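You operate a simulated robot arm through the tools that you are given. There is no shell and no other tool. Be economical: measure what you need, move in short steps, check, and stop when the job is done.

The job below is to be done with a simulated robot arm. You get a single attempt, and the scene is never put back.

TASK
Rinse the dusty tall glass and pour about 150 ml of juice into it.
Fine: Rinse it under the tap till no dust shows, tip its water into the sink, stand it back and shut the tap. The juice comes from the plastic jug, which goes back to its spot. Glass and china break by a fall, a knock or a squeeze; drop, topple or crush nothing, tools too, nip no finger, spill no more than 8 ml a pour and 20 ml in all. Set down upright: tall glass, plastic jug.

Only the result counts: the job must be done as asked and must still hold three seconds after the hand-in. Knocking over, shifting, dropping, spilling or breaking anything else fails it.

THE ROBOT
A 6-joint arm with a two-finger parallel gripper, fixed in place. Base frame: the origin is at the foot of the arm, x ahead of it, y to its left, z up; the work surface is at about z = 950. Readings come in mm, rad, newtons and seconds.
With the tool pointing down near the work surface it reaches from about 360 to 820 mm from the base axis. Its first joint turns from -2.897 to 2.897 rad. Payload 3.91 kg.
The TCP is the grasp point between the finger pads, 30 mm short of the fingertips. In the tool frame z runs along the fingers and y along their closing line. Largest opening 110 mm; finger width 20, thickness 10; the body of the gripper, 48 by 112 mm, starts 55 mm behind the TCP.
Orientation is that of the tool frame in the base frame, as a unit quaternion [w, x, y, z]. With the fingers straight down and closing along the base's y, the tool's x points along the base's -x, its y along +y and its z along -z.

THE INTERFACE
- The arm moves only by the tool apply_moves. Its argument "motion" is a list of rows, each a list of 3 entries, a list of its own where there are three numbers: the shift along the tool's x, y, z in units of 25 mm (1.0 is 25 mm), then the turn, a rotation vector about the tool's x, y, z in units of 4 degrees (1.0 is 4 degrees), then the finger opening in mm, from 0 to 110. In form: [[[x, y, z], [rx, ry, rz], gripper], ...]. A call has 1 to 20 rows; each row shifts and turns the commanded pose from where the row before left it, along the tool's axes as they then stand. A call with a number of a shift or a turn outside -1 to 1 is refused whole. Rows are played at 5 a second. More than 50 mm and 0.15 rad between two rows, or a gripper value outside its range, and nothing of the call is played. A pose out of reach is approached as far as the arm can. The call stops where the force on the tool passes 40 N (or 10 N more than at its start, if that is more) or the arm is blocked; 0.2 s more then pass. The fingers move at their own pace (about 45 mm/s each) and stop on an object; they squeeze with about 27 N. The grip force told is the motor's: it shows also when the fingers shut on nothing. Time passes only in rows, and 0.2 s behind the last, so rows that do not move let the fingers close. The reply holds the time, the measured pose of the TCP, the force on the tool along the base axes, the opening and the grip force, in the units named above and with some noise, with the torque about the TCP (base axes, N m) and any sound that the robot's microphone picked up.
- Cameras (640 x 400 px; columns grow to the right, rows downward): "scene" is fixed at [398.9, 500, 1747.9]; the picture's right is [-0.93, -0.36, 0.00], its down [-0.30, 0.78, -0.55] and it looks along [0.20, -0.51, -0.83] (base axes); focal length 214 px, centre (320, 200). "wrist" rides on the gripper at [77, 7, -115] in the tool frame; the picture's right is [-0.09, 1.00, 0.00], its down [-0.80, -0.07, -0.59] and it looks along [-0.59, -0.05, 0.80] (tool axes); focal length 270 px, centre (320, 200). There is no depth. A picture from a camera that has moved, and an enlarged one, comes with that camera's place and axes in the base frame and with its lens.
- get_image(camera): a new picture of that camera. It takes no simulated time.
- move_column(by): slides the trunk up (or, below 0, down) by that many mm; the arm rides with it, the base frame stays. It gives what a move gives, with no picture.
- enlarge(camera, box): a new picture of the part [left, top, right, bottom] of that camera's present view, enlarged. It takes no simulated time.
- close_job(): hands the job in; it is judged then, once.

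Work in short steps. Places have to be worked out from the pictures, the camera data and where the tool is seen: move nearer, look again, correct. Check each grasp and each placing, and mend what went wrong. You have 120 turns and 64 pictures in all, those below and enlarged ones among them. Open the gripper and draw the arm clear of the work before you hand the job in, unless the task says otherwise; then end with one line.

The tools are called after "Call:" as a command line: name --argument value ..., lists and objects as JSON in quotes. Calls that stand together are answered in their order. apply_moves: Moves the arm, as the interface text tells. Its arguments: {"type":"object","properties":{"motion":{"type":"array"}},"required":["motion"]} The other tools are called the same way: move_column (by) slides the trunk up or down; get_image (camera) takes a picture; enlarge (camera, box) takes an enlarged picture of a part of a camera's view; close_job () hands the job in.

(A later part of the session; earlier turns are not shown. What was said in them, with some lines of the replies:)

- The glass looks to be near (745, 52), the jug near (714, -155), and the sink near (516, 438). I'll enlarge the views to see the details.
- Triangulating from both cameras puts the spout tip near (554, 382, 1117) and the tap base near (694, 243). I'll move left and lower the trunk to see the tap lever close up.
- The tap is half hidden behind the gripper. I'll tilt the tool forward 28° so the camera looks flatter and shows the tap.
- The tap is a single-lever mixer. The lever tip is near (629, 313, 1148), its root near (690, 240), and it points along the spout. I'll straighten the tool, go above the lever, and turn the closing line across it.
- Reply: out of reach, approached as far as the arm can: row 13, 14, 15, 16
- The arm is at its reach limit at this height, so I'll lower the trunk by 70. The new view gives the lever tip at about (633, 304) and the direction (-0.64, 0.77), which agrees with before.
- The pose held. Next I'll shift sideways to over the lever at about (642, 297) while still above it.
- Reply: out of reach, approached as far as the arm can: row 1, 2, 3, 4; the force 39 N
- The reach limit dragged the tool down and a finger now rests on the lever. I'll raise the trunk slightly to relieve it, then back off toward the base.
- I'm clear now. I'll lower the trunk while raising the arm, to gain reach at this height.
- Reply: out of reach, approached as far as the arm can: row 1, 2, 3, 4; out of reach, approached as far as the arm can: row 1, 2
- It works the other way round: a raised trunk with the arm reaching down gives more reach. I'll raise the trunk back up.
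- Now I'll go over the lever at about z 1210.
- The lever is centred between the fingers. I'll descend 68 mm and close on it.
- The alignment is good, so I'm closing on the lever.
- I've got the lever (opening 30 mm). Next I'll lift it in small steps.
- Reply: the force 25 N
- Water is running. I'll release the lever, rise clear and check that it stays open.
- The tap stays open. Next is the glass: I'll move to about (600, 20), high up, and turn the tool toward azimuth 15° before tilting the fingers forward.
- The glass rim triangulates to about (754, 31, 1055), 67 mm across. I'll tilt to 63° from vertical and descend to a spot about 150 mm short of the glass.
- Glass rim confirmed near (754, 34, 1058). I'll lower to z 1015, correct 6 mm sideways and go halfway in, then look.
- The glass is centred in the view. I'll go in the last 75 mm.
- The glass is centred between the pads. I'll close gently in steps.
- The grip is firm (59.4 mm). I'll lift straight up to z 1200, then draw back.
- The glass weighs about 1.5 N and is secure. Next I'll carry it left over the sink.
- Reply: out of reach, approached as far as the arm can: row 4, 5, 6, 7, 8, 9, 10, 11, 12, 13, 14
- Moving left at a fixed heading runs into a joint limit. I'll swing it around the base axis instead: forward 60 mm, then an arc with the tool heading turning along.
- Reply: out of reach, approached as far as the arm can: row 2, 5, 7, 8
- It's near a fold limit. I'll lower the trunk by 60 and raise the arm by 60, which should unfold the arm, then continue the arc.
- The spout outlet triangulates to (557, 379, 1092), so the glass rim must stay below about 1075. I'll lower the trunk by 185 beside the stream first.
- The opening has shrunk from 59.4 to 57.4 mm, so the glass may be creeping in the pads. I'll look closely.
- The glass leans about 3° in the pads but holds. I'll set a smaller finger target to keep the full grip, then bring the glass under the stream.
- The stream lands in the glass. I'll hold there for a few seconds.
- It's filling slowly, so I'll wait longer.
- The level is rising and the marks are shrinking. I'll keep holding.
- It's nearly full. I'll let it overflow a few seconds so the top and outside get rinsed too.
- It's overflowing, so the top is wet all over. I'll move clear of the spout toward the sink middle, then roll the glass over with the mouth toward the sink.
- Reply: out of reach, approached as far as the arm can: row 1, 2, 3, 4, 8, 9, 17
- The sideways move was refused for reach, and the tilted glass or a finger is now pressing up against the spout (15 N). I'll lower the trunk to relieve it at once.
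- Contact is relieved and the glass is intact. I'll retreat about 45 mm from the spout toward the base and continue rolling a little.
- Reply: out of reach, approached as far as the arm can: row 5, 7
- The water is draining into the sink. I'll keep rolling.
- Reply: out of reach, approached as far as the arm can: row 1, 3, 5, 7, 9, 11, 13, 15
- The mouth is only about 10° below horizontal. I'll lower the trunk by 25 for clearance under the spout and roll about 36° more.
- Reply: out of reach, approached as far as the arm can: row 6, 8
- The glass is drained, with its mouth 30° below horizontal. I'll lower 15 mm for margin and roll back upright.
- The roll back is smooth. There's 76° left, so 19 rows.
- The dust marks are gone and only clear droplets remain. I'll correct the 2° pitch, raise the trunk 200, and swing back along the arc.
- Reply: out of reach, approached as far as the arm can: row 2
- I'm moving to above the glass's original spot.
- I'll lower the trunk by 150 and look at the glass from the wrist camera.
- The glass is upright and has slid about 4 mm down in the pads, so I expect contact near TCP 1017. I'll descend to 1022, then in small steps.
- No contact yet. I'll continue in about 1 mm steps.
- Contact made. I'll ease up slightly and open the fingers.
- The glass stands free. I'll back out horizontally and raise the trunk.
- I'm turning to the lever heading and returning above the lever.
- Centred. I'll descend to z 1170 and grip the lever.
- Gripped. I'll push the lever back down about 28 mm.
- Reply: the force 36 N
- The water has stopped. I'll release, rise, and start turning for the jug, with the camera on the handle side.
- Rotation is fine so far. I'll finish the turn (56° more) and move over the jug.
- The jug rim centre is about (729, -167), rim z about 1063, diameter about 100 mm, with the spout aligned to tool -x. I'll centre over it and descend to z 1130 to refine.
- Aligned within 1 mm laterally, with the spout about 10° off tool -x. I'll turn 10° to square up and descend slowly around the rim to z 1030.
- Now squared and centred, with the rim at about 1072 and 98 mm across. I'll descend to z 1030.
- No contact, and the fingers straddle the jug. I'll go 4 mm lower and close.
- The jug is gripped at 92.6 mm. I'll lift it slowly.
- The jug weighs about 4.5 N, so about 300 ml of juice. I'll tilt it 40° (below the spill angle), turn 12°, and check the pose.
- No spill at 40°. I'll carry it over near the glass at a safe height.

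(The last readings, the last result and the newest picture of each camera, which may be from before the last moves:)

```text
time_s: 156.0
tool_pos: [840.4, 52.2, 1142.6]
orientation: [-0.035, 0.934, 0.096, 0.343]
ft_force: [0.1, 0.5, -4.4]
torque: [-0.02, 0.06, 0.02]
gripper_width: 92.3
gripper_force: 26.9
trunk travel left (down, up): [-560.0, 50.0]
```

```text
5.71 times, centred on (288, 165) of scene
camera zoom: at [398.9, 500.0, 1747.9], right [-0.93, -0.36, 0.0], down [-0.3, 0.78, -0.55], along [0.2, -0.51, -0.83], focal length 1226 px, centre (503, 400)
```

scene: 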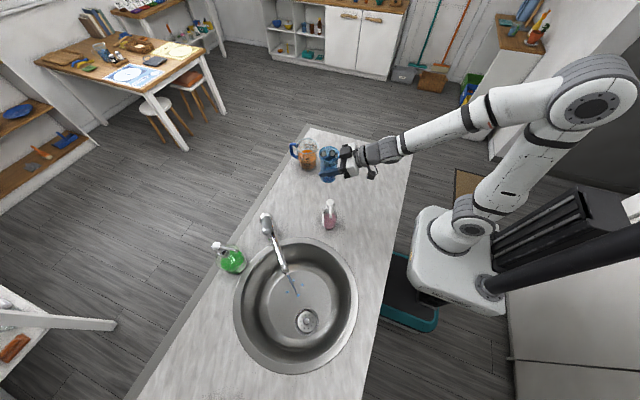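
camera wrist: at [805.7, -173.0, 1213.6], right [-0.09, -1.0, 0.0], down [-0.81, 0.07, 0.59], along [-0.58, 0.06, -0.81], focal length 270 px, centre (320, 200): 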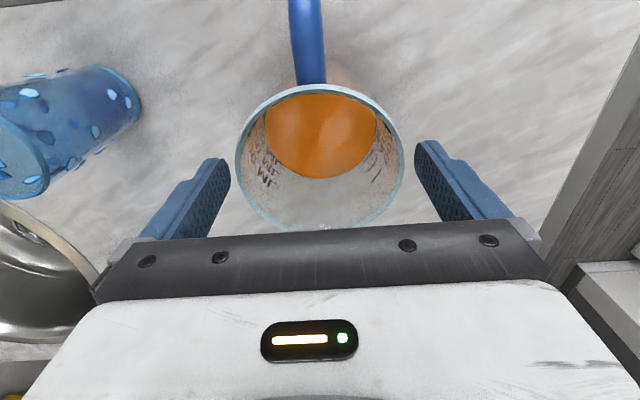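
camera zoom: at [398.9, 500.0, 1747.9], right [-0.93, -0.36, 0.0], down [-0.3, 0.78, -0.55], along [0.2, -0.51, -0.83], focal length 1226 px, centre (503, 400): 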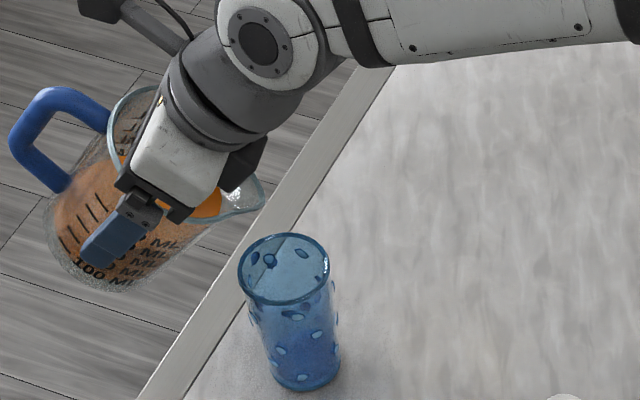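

The spout is almost over the glass. I'll lower 34 mm, nudge 4 mm to the right, and tilt to 52°.

Call:
apply_moves --motion '[[[-0.49, 0.08, 0.48], [0, 0, 0], 75], [[-0.48, 0.08, 0.48], [0, 0, 0], 75], [[0, 0, 0], [0, 1, 0], 75], [[0, 0, 0], [0, 1, 0], 75], [[0, 0, 0], [0, 1, 0], 75]]'

Call:
enlarge --camera "scene" --box '[232, 140, 344, 210]'

```text
time_s: 157.2
tool_pos: [838.0, 50.4, 1107.2]
orientation: [-0.048, 0.899, 0.095, 0.425]
ft_force: [-0.7, -0.2, -4.9]
torque: [-0.05, 0.06, -0.02]
gripper_width: 92.5
gripper_force: 27.0
trunk travel left (down, up): [-560.0, 50.0]
```

```text
5.71 times, centred on (288, 175) of scene
camera zoom: at [398.9, 500.0, 1747.9], right [-0.93, -0.36, 0.0], down [-0.3, 0.78, -0.55], along [0.2, -0.51, -0.83], focal length 1226 px, centre (503, 343)
```

zoom: 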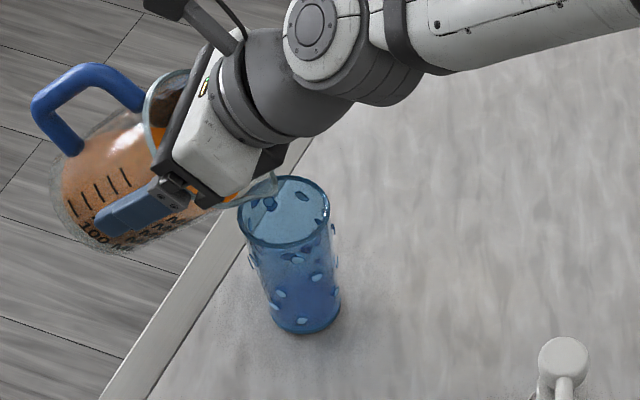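

Spout over the glass with the tip about 25 mm above the rim. I'll tilt slowly to 58°, pivoting about the spout tip.

Call:
apply_moves --motion '[[[0.064, -0.1, -0.092], [0, 0.5, 0], 75], [[0.064, 0, -0.092], [0, 0.5, 0], 75], [[0.064, 0, -0.092], [0, 0.5, 0], 75], [[0, 0, 0], [0, 0, 0], 75], [[0, 0, 0], [0, 0, 0], 75]]'

Call:
enlarge --camera "scene" --box '[256, 150, 320, 202]'

```text
time_s: 158.4
tool_pos: [835.7, 55.2, 1112.8]
orientation: [-0.058, 0.879, 0.096, 0.463]
ft_force: [0.2, 0.2, -4.2]
torque: [0.01, 0.1, 0.0]
gripper_width: 92.4
gripper_force: 26.9
out of reach, approached as far as the arm can: row 2, 3
trunk travel left (down, up): [-560.0, 50.0]
```

```text
7.69 times, centred on (288, 176) of scene
camera zoom: at [398.9, 500.0, 1747.9], right [-0.93, -0.36, 0.0], down [-0.3, 0.78, -0.55], along [0.2, -0.51, -0.83], focal length 1650 px, centre (566, 385)
```

zoom: 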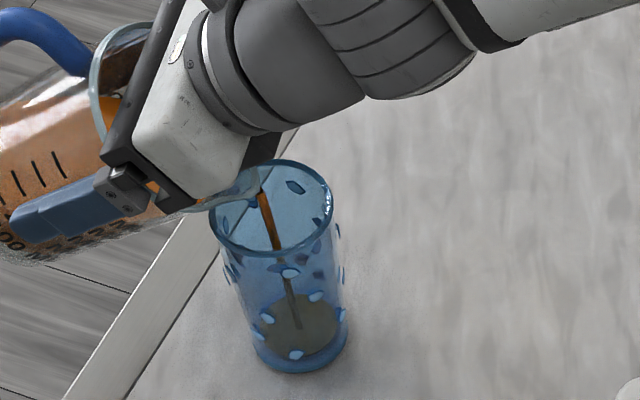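

It pours cleanly into the glass at about 56°. I'll hold and watch the weight.

Call:
apply_moves --motion '[[[0, 0, 0], [0, 0, 0], 75], [[0, 0, 0], [0, 0, 0], 75], [[0, 0, 0], [0, 0, 0], 75], [[0, 0, 0], [0, 0, 0], 75], [[0, 0, 0], [0, 0, 0], 75], [[0, 0, 0], [0, 0, 0], 75]]'

Call:
enlarge --camera "scene" --box '[256, 150, 320, 202]'

```text
time_s: 159.8
tool_pos: [835.7, 55.4, 1112.2]
orientation: [-0.058, 0.879, 0.095, 0.463]
ft_force: [-0.2, -0.4, -4.6]
torque: [-0.01, 0.09, -0.02]
gripper_width: 92.3
gripper_force: 27.1
trunk travel left (down, up): [-560.0, 50.0]
```

```text
7.69 times, centred on (288, 176) of scene
camera zoom: at [398.9, 500.0, 1747.9], right [-0.93, -0.36, 0.0], down [-0.3, 0.78, -0.55], along [0.2, -0.51, -0.83], focal length 1650 px, centre (566, 385)
```

zoom: 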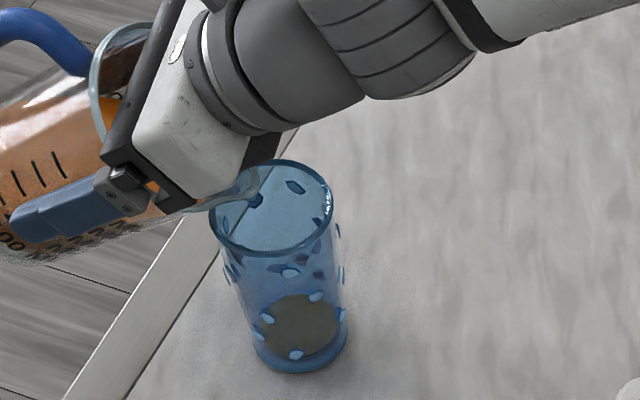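

It pours in proportion to tilt and has stopped. I'll tilt another 6° in small steps.

Call:
apply_moves --motion '[[[0.064, 0, -0.092], [0, 0.5, 0], 75], [[0.064, 0, -0.092], [0, 0.5, 0], 75], [[0.064, 0, -0.092], [0, 0.5, 0], 75], [[0, 0, 0], [0, 0, 0], 75], [[0, 0, 0], [0, 0, 0], 75], [[0, 0, 0], [0, 0, 0], 75], [[0, 0, 0], [0, 0, 0], 75]]'

```text
time_s: 161.4
tool_pos: [832.3, 50.9, 1121.3]
orientation: [-0.062, 0.854, 0.092, 0.509]
ft_force: [0.1, 0.9, -3.9]
torque: [0.0, 0.06, -0.01]
gripper_width: 92.5
gripper_force: 26.6
trunk travel left (down, up): [-560.0, 50.0]
```

Call:
enlarge --camera "scene" --box '[256, 150, 320, 202]'

```text
7.69 times, centred on (288, 176) of scene
camera zoom: at [398.9, 500.0, 1747.9], right [-0.93, -0.36, 0.0], down [-0.3, 0.78, -0.55], along [0.2, -0.51, -0.83], focal length 1650 px, centre (566, 385)
```

zoom: 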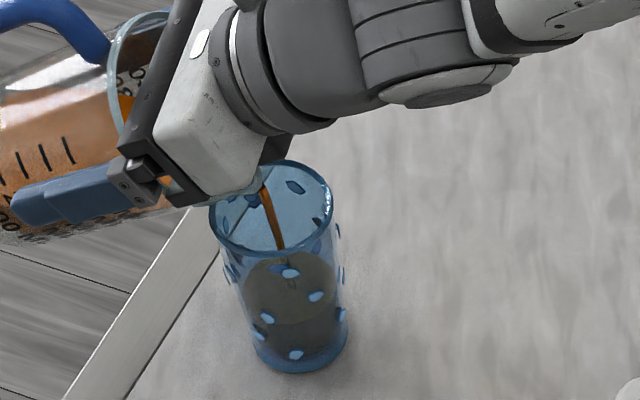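

The level is at about 40 mm (~87 ml) and still running. I'll hold 1.2 s.

Call:
apply_moves --motion '[[[0, 0, 0], [0, 0, 0], 75], [[0, 0, 0], [0, 0, 0], 75], [[0, 0, 0], [0, 0, 0], 75], [[0, 0, 0], [0, 0, 0], 75], [[0, 0, 0], [0, 0, 0], 75]]'

Call:
enlarge --camera "scene" --box '[256, 150, 320, 202]'

```text
time_s: 162.6
tool_pos: [831.6, 51.3, 1122.5]
orientation: [-0.063, 0.854, 0.093, 0.508]
ft_force: [0.4, -0.6, -3.9]
torque: [0.0, 0.05, 0.01]
gripper_width: 92.5
gripper_force: 26.8
trunk travel left (down, up): [-560.0, 50.0]
```

```text
7.69 times, centred on (288, 176) of scene
camera zoom: at [398.9, 500.0, 1747.9], right [-0.93, -0.36, 0.0], down [-0.3, 0.78, -0.55], along [0.2, -0.51, -0.83], focal length 1650 px, centre (566, 385)
```

zoom: 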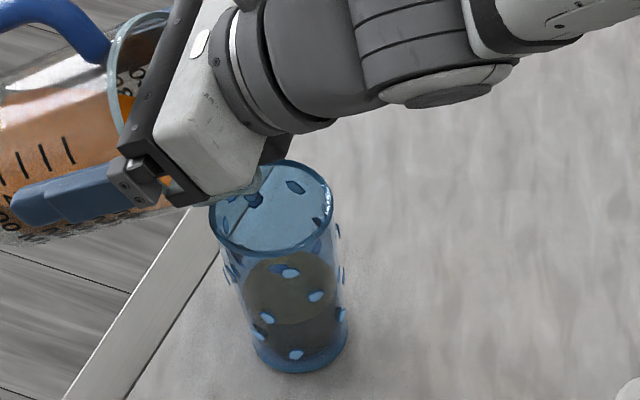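

It stopped at about 87 ml. That's about 12 ml per degree, so I'll add 5°.

Call:
apply_moves --motion '[[[0.064, 0, -0.092], [0, 0.5, 0], 75], [[0.064, 0, -0.092], [0, 0.5, 0], 75], [[0.032, 0, -0.046], [0, 0.25, 0], 75], [[0, 0, 0], [0, 0, 0], 75], [[0, 0, 0], [0, 0, 0], 75], [[0, 0, 0], [0, 0, 0], 75], [[0, 0, 0], [0, 0, 0], 75], [[0, 0, 0], [0, 0, 0], 75], [[0, 0, 0], [0, 0, 0], 75], [[0, 0, 0], [0, 0, 0], 75], [[0, 0, 0], [0, 0, 0], 75], [[0, 0, 0], [0, 0, 0], 75], [[0, 0, 0], [0, 0, 0], 75]]'

Call:
enlarge --camera "scene" --box '[256, 150, 320, 202]'

```text
time_s: 165.4
tool_pos: [829.0, 50.6, 1128.2]
orientation: [-0.066, 0.83, 0.089, 0.546]
ft_force: [0.2, -1.0, -2.2]
torque: [-0.01, 0.07, -0.01]
gripper_width: 92.2
gripper_force: 27.5
trunk travel left (down, up): [-560.0, 50.0]
```

```text
7.69 times, centred on (288, 176) of scene
camera zoom: at [398.9, 500.0, 1747.9], right [-0.93, -0.36, 0.0], down [-0.3, 0.78, -0.55], along [0.2, -0.51, -0.83], focal length 1650 px, centre (566, 385)
```

zoom: 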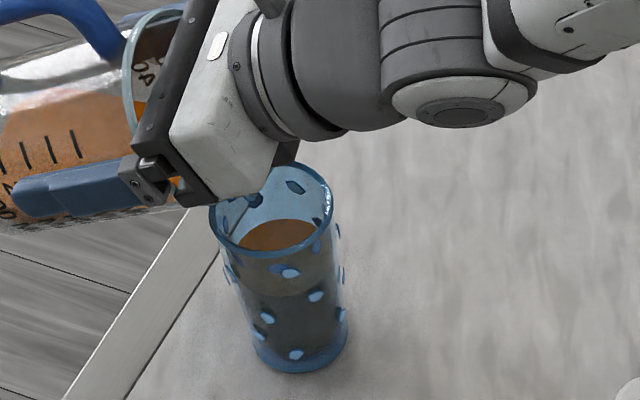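

The picture suggests about 140–150 ml, and the flow has stopped. I'll average some weight readings as a cross-check.

Call:
apply_moves --motion '[[[0, 0, 0], [0, 0, 0], 75]]'

Call:
apply_moves --motion '[[[0, 0, 0], [0, 0, 0], 75]]'

Call:
apply_moves --motion '[[[0, 0, 0], [0, 0, 0], 75]]'

Call:
apply_moves --motion '[[[0, 0, 0], [0, 0, 0], 75]]'

Call:
apply_moves --motion '[[[0, 0, 0], [0, 0, 0], 75]]'

Call:
apply_moves --motion '[[[0, 0, 0], [0, 0, 0], 75]]'

Call:
apply_moves --motion '[[[0, 0, 0], [0, 0, 0], 75]]'

```text
time_s: 165.8
tool_pos: [829.3, 50.5, 1128.7]
orientation: [-0.067, 0.831, 0.09, 0.545]
ft_force: [0.3, -0.1, -3.3]
torque: [0.01, 0.04, 0.02]
gripper_width: 92.2
gripper_force: 27.5
trunk travel left (down, up): [-560.0, 50.0]
```

```text
time_s: 166.2
tool_pos: [828.6, 50.4, 1128.1]
orientation: [-0.067, 0.831, 0.091, 0.545]
ft_force: [-0.3, -0.7, -2.2]
torque: [0.01, 0.04, 0.04]
gripper_width: 92.5
gripper_force: 27.6
trunk travel left (down, up): [-560.0, 50.0]
```

```text
time_s: 166.6
tool_pos: [829.4, 50.7, 1128.4]
orientation: [-0.067, 0.83, 0.09, 0.546]
ft_force: [-0.4, -0.5, -3.5]
torque: [-0.02, 0.06, 0.01]
gripper_width: 92.4
gripper_force: 27.1
trunk travel left (down, up): [-560.0, 50.0]
```

```text
time_s: 167.0
tool_pos: [829.7, 49.9, 1128.9]
orientation: [-0.067, 0.83, 0.09, 0.546]
ft_force: [-0.5, 0.4, -2.5]
torque: [0.0, 0.04, -0.03]
gripper_width: 92.5
gripper_force: 27.2
trunk travel left (down, up): [-560.0, 50.0]
```

```text
time_s: 167.4
tool_pos: [828.6, 51.6, 1127.9]
orientation: [-0.067, 0.831, 0.09, 0.545]
ft_force: [-0.1, 0.7, -2.9]
torque: [-0.04, 0.06, -0.02]
gripper_width: 92.0
gripper_force: 27.0
trunk travel left (down, up): [-560.0, 50.0]
```

```text
time_s: 167.8
tool_pos: [829.2, 51.4, 1127.6]
orientation: [-0.067, 0.831, 0.09, 0.546]
ft_force: [0.6, 0.0, -2.5]
torque: [0.0, 0.01, -0.02]
gripper_width: 92.3
gripper_force: 27.2
trunk travel left (down, up): [-560.0, 50.0]
```

```text
time_s: 168.2
tool_pos: [829.5, 51.2, 1128.1]
orientation: [-0.067, 0.831, 0.09, 0.545]
ft_force: [-0.3, -0.4, -3.3]
torque: [-0.01, 0.07, 0.01]
gripper_width: 92.5
gripper_force: 27.3
trunk travel left (down, up): [-560.0, 50.0]
```

The weight drop is about 1.56 N, or roughly 150 ml, which agrees with the picture. I'll tilt the jug back, lift and carry it toward its spot.

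Call:
apply_moves --motion '[[[0, 0, 0], [0, -0.7, 0], 75], [[0, 0, 0], [0, -0.75, 0], 75], [[0, 0, 0], [0, -0.75, 0], 75], [[0, 0, 0], [0, -0.75, 0], 75], [[0, 0, 0], [0, -0.75, 0], 75], [[0, 0, 0], [0, -0.75, 0], 75], [[0, 0, 0], [0, -0.75, 0], 75], [[0, 0, 0], [0, -0.75, 0], 75], [[0, 0, 0], [0, -0.75, 0], 75], [[0.39, 0, -0.46], [0, 0, 0], 75], [[0.39, 0, -0.46], [0, 0, 0], 75]]'

Call:
apply_moves --motion '[[[-0.436, 0.843, -0.464], [0, 0, 0], 75], [[-0.436, 0.843, -0.464], [0, 0, 0], 75], [[-0.436, 0.843, -0.464], [0, 0, 0], 75], [[-0.436, 0.843, -0.464], [0, 0, 0], 75], [[-0.436, 0.843, -0.464], [0, 0, 0], 75], [[-0.436, 0.843, -0.464], [0, 0, 0], 75], [[-0.436, 0.843, -0.464], [0, 0, 0], 75], [[-0.436, 0.843, -0.464], [0, 0, 0], 75], [[-0.436, 0.843, -0.464], [0, 0, 0], 75]]'

```text
time_s: 170.6
tool_pos: [827.1, 54.7, 1158.5]
orientation: [-0.056, 0.921, 0.108, 0.369]
ft_force: [0.1, -0.3, -2.3]
torque: [-0.01, 0.05, -0.03]
gripper_width: 92.1
gripper_force: 27.1
out of reach, approached as far as the arm can: row 6
trunk travel left (down, up): [-560.0, 50.0]
```

```text
time_s: 172.6
tool_pos: [735.2, -165.3, 1162.4]
orientation: [-0.056, 0.922, 0.107, 0.369]
ft_force: [-0.3, -0.2, -2.8]
torque: [-0.02, 0.08, -0.02]
gripper_width: 92.3
gripper_force: 26.7
trunk travel left (down, up): [-560.0, 50.0]
```

I'm turning back to the original heading and untilting the jug.

Call:
apply_moves --motion '[[[0, 0, 0], [-0.657, 0.023, 0.687], 75], [[0, 0, 0], [-0.657, 0.023, 0.687], 75], [[0, 0, 0], [-0.657, 0.023, 0.687], 75], [[0, 0, 0], [-0.657, 0.023, 0.687], 75], [[0, 0, 0], [0, -0.99, 0], 75], [[0, 0, 0], [0, -0.99, 0], 75], [[0, 0, 0], [0, -0.99, 0], 75], [[0, 0, 0], [0, -0.99, 0], 75], [[0, 0, 0], [0, -0.99, 0], 75], [[0, 0, 0], [0, -0.99, 0], 75], [[0, 0, 0], [0, -0.99, 0], 75], [[0, 0, 0], [0, -0.99, 0], 75], [[0, 0, 0], [0, -0.99, 0], 75], [[0, 0, 0], [0, -0.99, 0], 75], [[0, 0, 0], [0, -0.99, 0], 75]]'

Call:
enlarge --camera "scene" --box '[256, 120, 368, 210]'

```text
time_s: 175.8
tool_pos: [734.9, -166.1, 1160.5]
orientation: [-0.013, 1.0, -0.012, 0.001]
ft_force: [0.8, -0.7, -3.3]
torque: [-0.01, 0.05, -0.01]
gripper_width: 92.0
gripper_force: 26.9
trunk travel left (down, up): [-560.0, 50.0]
```

```text
4.44 times, centred on (312, 165) of scene
camera zoom: at [398.9, 500.0, 1747.9], right [-0.93, -0.36, 0.0], down [-0.3, 0.78, -0.55], along [0.2, -0.51, -0.83], focal length 953 px, centre (356, 356)
```

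zoom: 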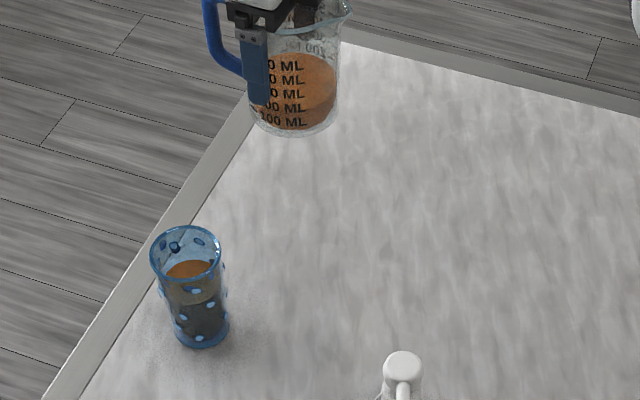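

All upright: the glass is a bit over half full and the jug has juice left. I'll trim orientation by 1.5° and descend to 1034.

Call:
apply_moves --motion '[[[-0.06, 0, 0], [-0.37, 0, -0.28], 75], [[0, 0, 0.9], [0, 0, 0], 75], [[0, 0, 0.9], [0, 0, 0], 75], [[0, 0, 0.9], [0, 0, 0], 75], [[0, 0, 0.9], [0, 0, 0], 75], [[0, 0, 0.9], [0, 0, 0], 75], [[0, 0, 0.4], [0, 0, 0], 75], [[0, 0, 0.15], [0, 0, 0], 75]]'

Call:
apply_moves --motion '[[[0, 0, 0.12], [0, 0, 0], 75], [[0, 0, 0.08], [0, 0, 0], 75]]'

```text
time_s: 177.6
tool_pos: [732.9, -164.0, 1035.6]
orientation: [0.0, 1.0, -0.003, 0.002]
ft_force: [0.4, -1.1, -2.3]
torque: [-0.03, 0.02, 0.0]
gripper_width: 92.4
gripper_force: 27.7
trunk travel left (down, up): [-560.0, 50.0]
```

```text
time_s: 178.2
tool_pos: [732.9, -165.5, 1030.3]
orientation: [0.0, 1.0, -0.003, 0.002]
ft_force: [0.1, 0.2, -2.8]
torque: [0.0, 0.01, 0.0]
gripper_width: 92.3
gripper_force: 27.3
trunk travel left (down, up): [-560.0, 50.0]
```

Call:
apply_moves --motion '[[[0, 0, 0.05], [0, 0, 0], 75], [[0, 0, 0.05], [0, 0, 0], 75]]'

Call:
apply_moves --motion '[[[0, 0, 0.04], [0, 0, 0], 75], [[0, 0, 0.02], [0, 0, 0], 75]]'

```text
time_s: 178.8
tool_pos: [733.3, -165.5, 1027.7]
orientation: [0.0, 1.0, -0.002, 0.002]
ft_force: [0.2, -0.6, -2.9]
torque: [0.01, 0.01, 0.03]
gripper_width: 92.4
gripper_force: 27.1
trunk travel left (down, up): [-560.0, 50.0]
```

```text
time_s: 179.4
tool_pos: [734.0, -164.1, 1027.5]
orientation: [0.001, 1.0, -0.003, 0.003]
ft_force: [-0.8, -0.8, 1.1]
torque: [-0.18, -0.08, -0.01]
gripper_width: 92.3
gripper_force: 26.7
trunk travel left (down, up): [-560.0, 50.0]
```

Contact made. I'll settle it half a millimetre and open the fingers fully.

Call:
apply_moves --motion '[[[0, 0, 0.02], [0, 0, 0], 90], [[0, 0, 0], [0, 0, 0], 94], [[0, 0, 0], [0, 0, 0], 98], [[0, 0, 0], [0, 0, 0], 104], [[0, 0, 0], [0, 0, 0], 110], [[0, 0, 0], [0, 0, 0], 110]]'

Call:
get_image --camera "wrist"

```text
time_s: 180.8
tool_pos: [733.6, -164.9, 1027.5]
orientation: [0.0, 1.0, -0.003, 0.002]
ft_force: [0.1, -0.2, 0.1]
torque: [0.0, 0.01, 0.02]
gripper_width: 109.9
gripper_force: 0.0
trunk travel left (down, up): [-560.0, 50.0]
```

```text
5 pictures are left
camera wrist: at [811.1, -172.9, 1140.3], right [-0.09, -1.0, 0.0], down [-0.8, 0.08, 0.59], along [-0.59, 0.05, -0.81], focal length 270 px, centre (320, 200)
```

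wrist: 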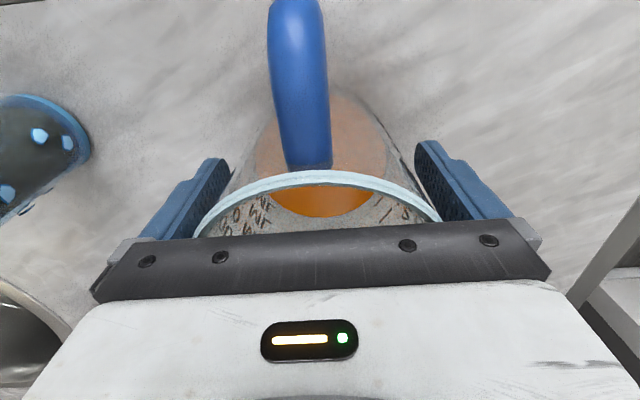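

Jug free and centred. I'll rise straight up slowly, then draw back.

Call:
apply_moves --motion '[[[0, 0, -0.3], [0, 0, 0], 110], [[0, 0, -0.5], [0, 0, 0], 110], [[0, 0, -0.5], [0, 0, 0], 110], [[0, 0, -0.5], [0, 0, 0], 110], [[0, 0, -0.5], [0, 0, 0], 110], [[0, 0, -0.6], [0, 0, 0], 110], [[0, 0, -1], [0, 0, 0], 110], [[0, 0, -1], [0, 0, 0], 110], [[0, 0, -1], [0, 0, 0], 110], [[0, 0, -1], [0, 0, 0], 110], [[0, 0, -1], [0, 0, 0], 110], [[0, 0, -1], [0, 0, 0], 110], [[-1, 0, 0], [0, 0, 0], 110], [[-1, 0, 0], [0, 0, 0], 110], [[-1, 0, 0], [0, 0, 0], 110], [[-1, 0, 0], [0, 0, 0], 110], [[-1, 0, 0], [0, 0, 0], 110], [[-1, 0, 0], [0, 0, 0], 110]]'

Call:
get_image --camera "scene"

Call:
enlarge --camera "scene" --box '[240, 130, 352, 210]'

```text
time_s: 184.6
tool_pos: [581.6, -164.7, 1249.1]
orientation: [0.001, 1.0, -0.003, 0.002]
ft_force: [-0.3, 0.7, 0.6]
torque: [0.06, -0.03, 0.0]
gripper_width: 110.1
gripper_force: 0.1
trunk travel left (down, up): [-560.0, 50.0]
```

```text
4 pictures are left
```

scene: 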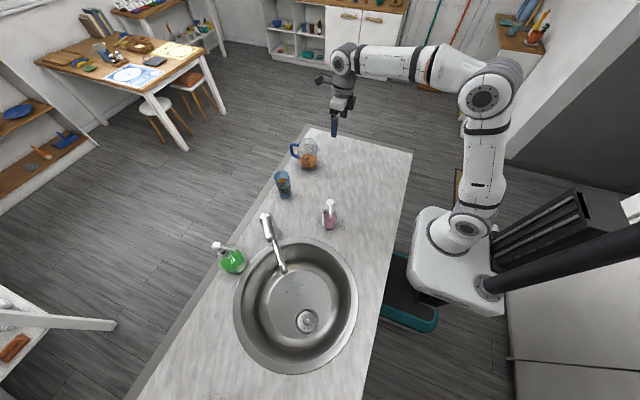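

```text
5.00 times, centred on (296, 170) of scene
camera zoom: at [398.9, 500.0, 1747.9], right [-0.93, -0.36, 0.0], down [-0.3, 0.78, -0.55], along [0.2, -0.51, -0.83], focal length 1072 px, centre (440, 350)
```

zoom: 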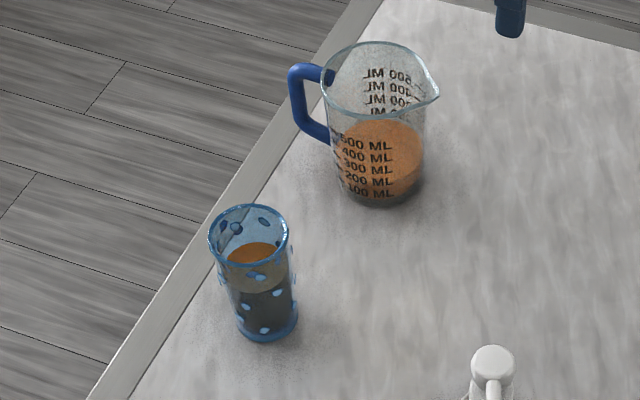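

Both vessels stand in place. One last check on the tap.

Call:
enlarge --camera "scene" --box '[216, 200, 344, 320]'

```text
3.33 times, centred on (280, 260) of scene
camera zoom: at [398.9, 500.0, 1747.9], right [-0.93, -0.36, 0.0], down [-0.3, 0.78, -0.55], along [0.2, -0.51, -0.83], focal length 715 px, centre (453, 0)
```

zoom: 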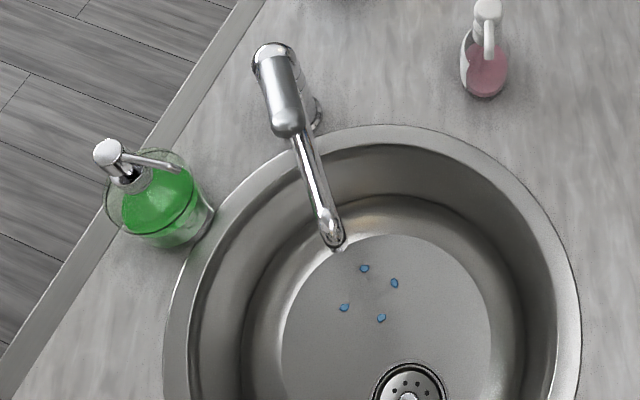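

The tap is shut with no stream, the glass and jug stand upright in place, and the arm is clear with the gripper open. I'm handing in.

Call:
close_job

```text
The job is handed in.
```

I rinsed the glass until no dust showed, emptied it into the sink, stood it back, shut the tap, poured about 150 ml of juice into it (judged from the level in the glass and the drop in jug weight), and returned the jug to its spot.
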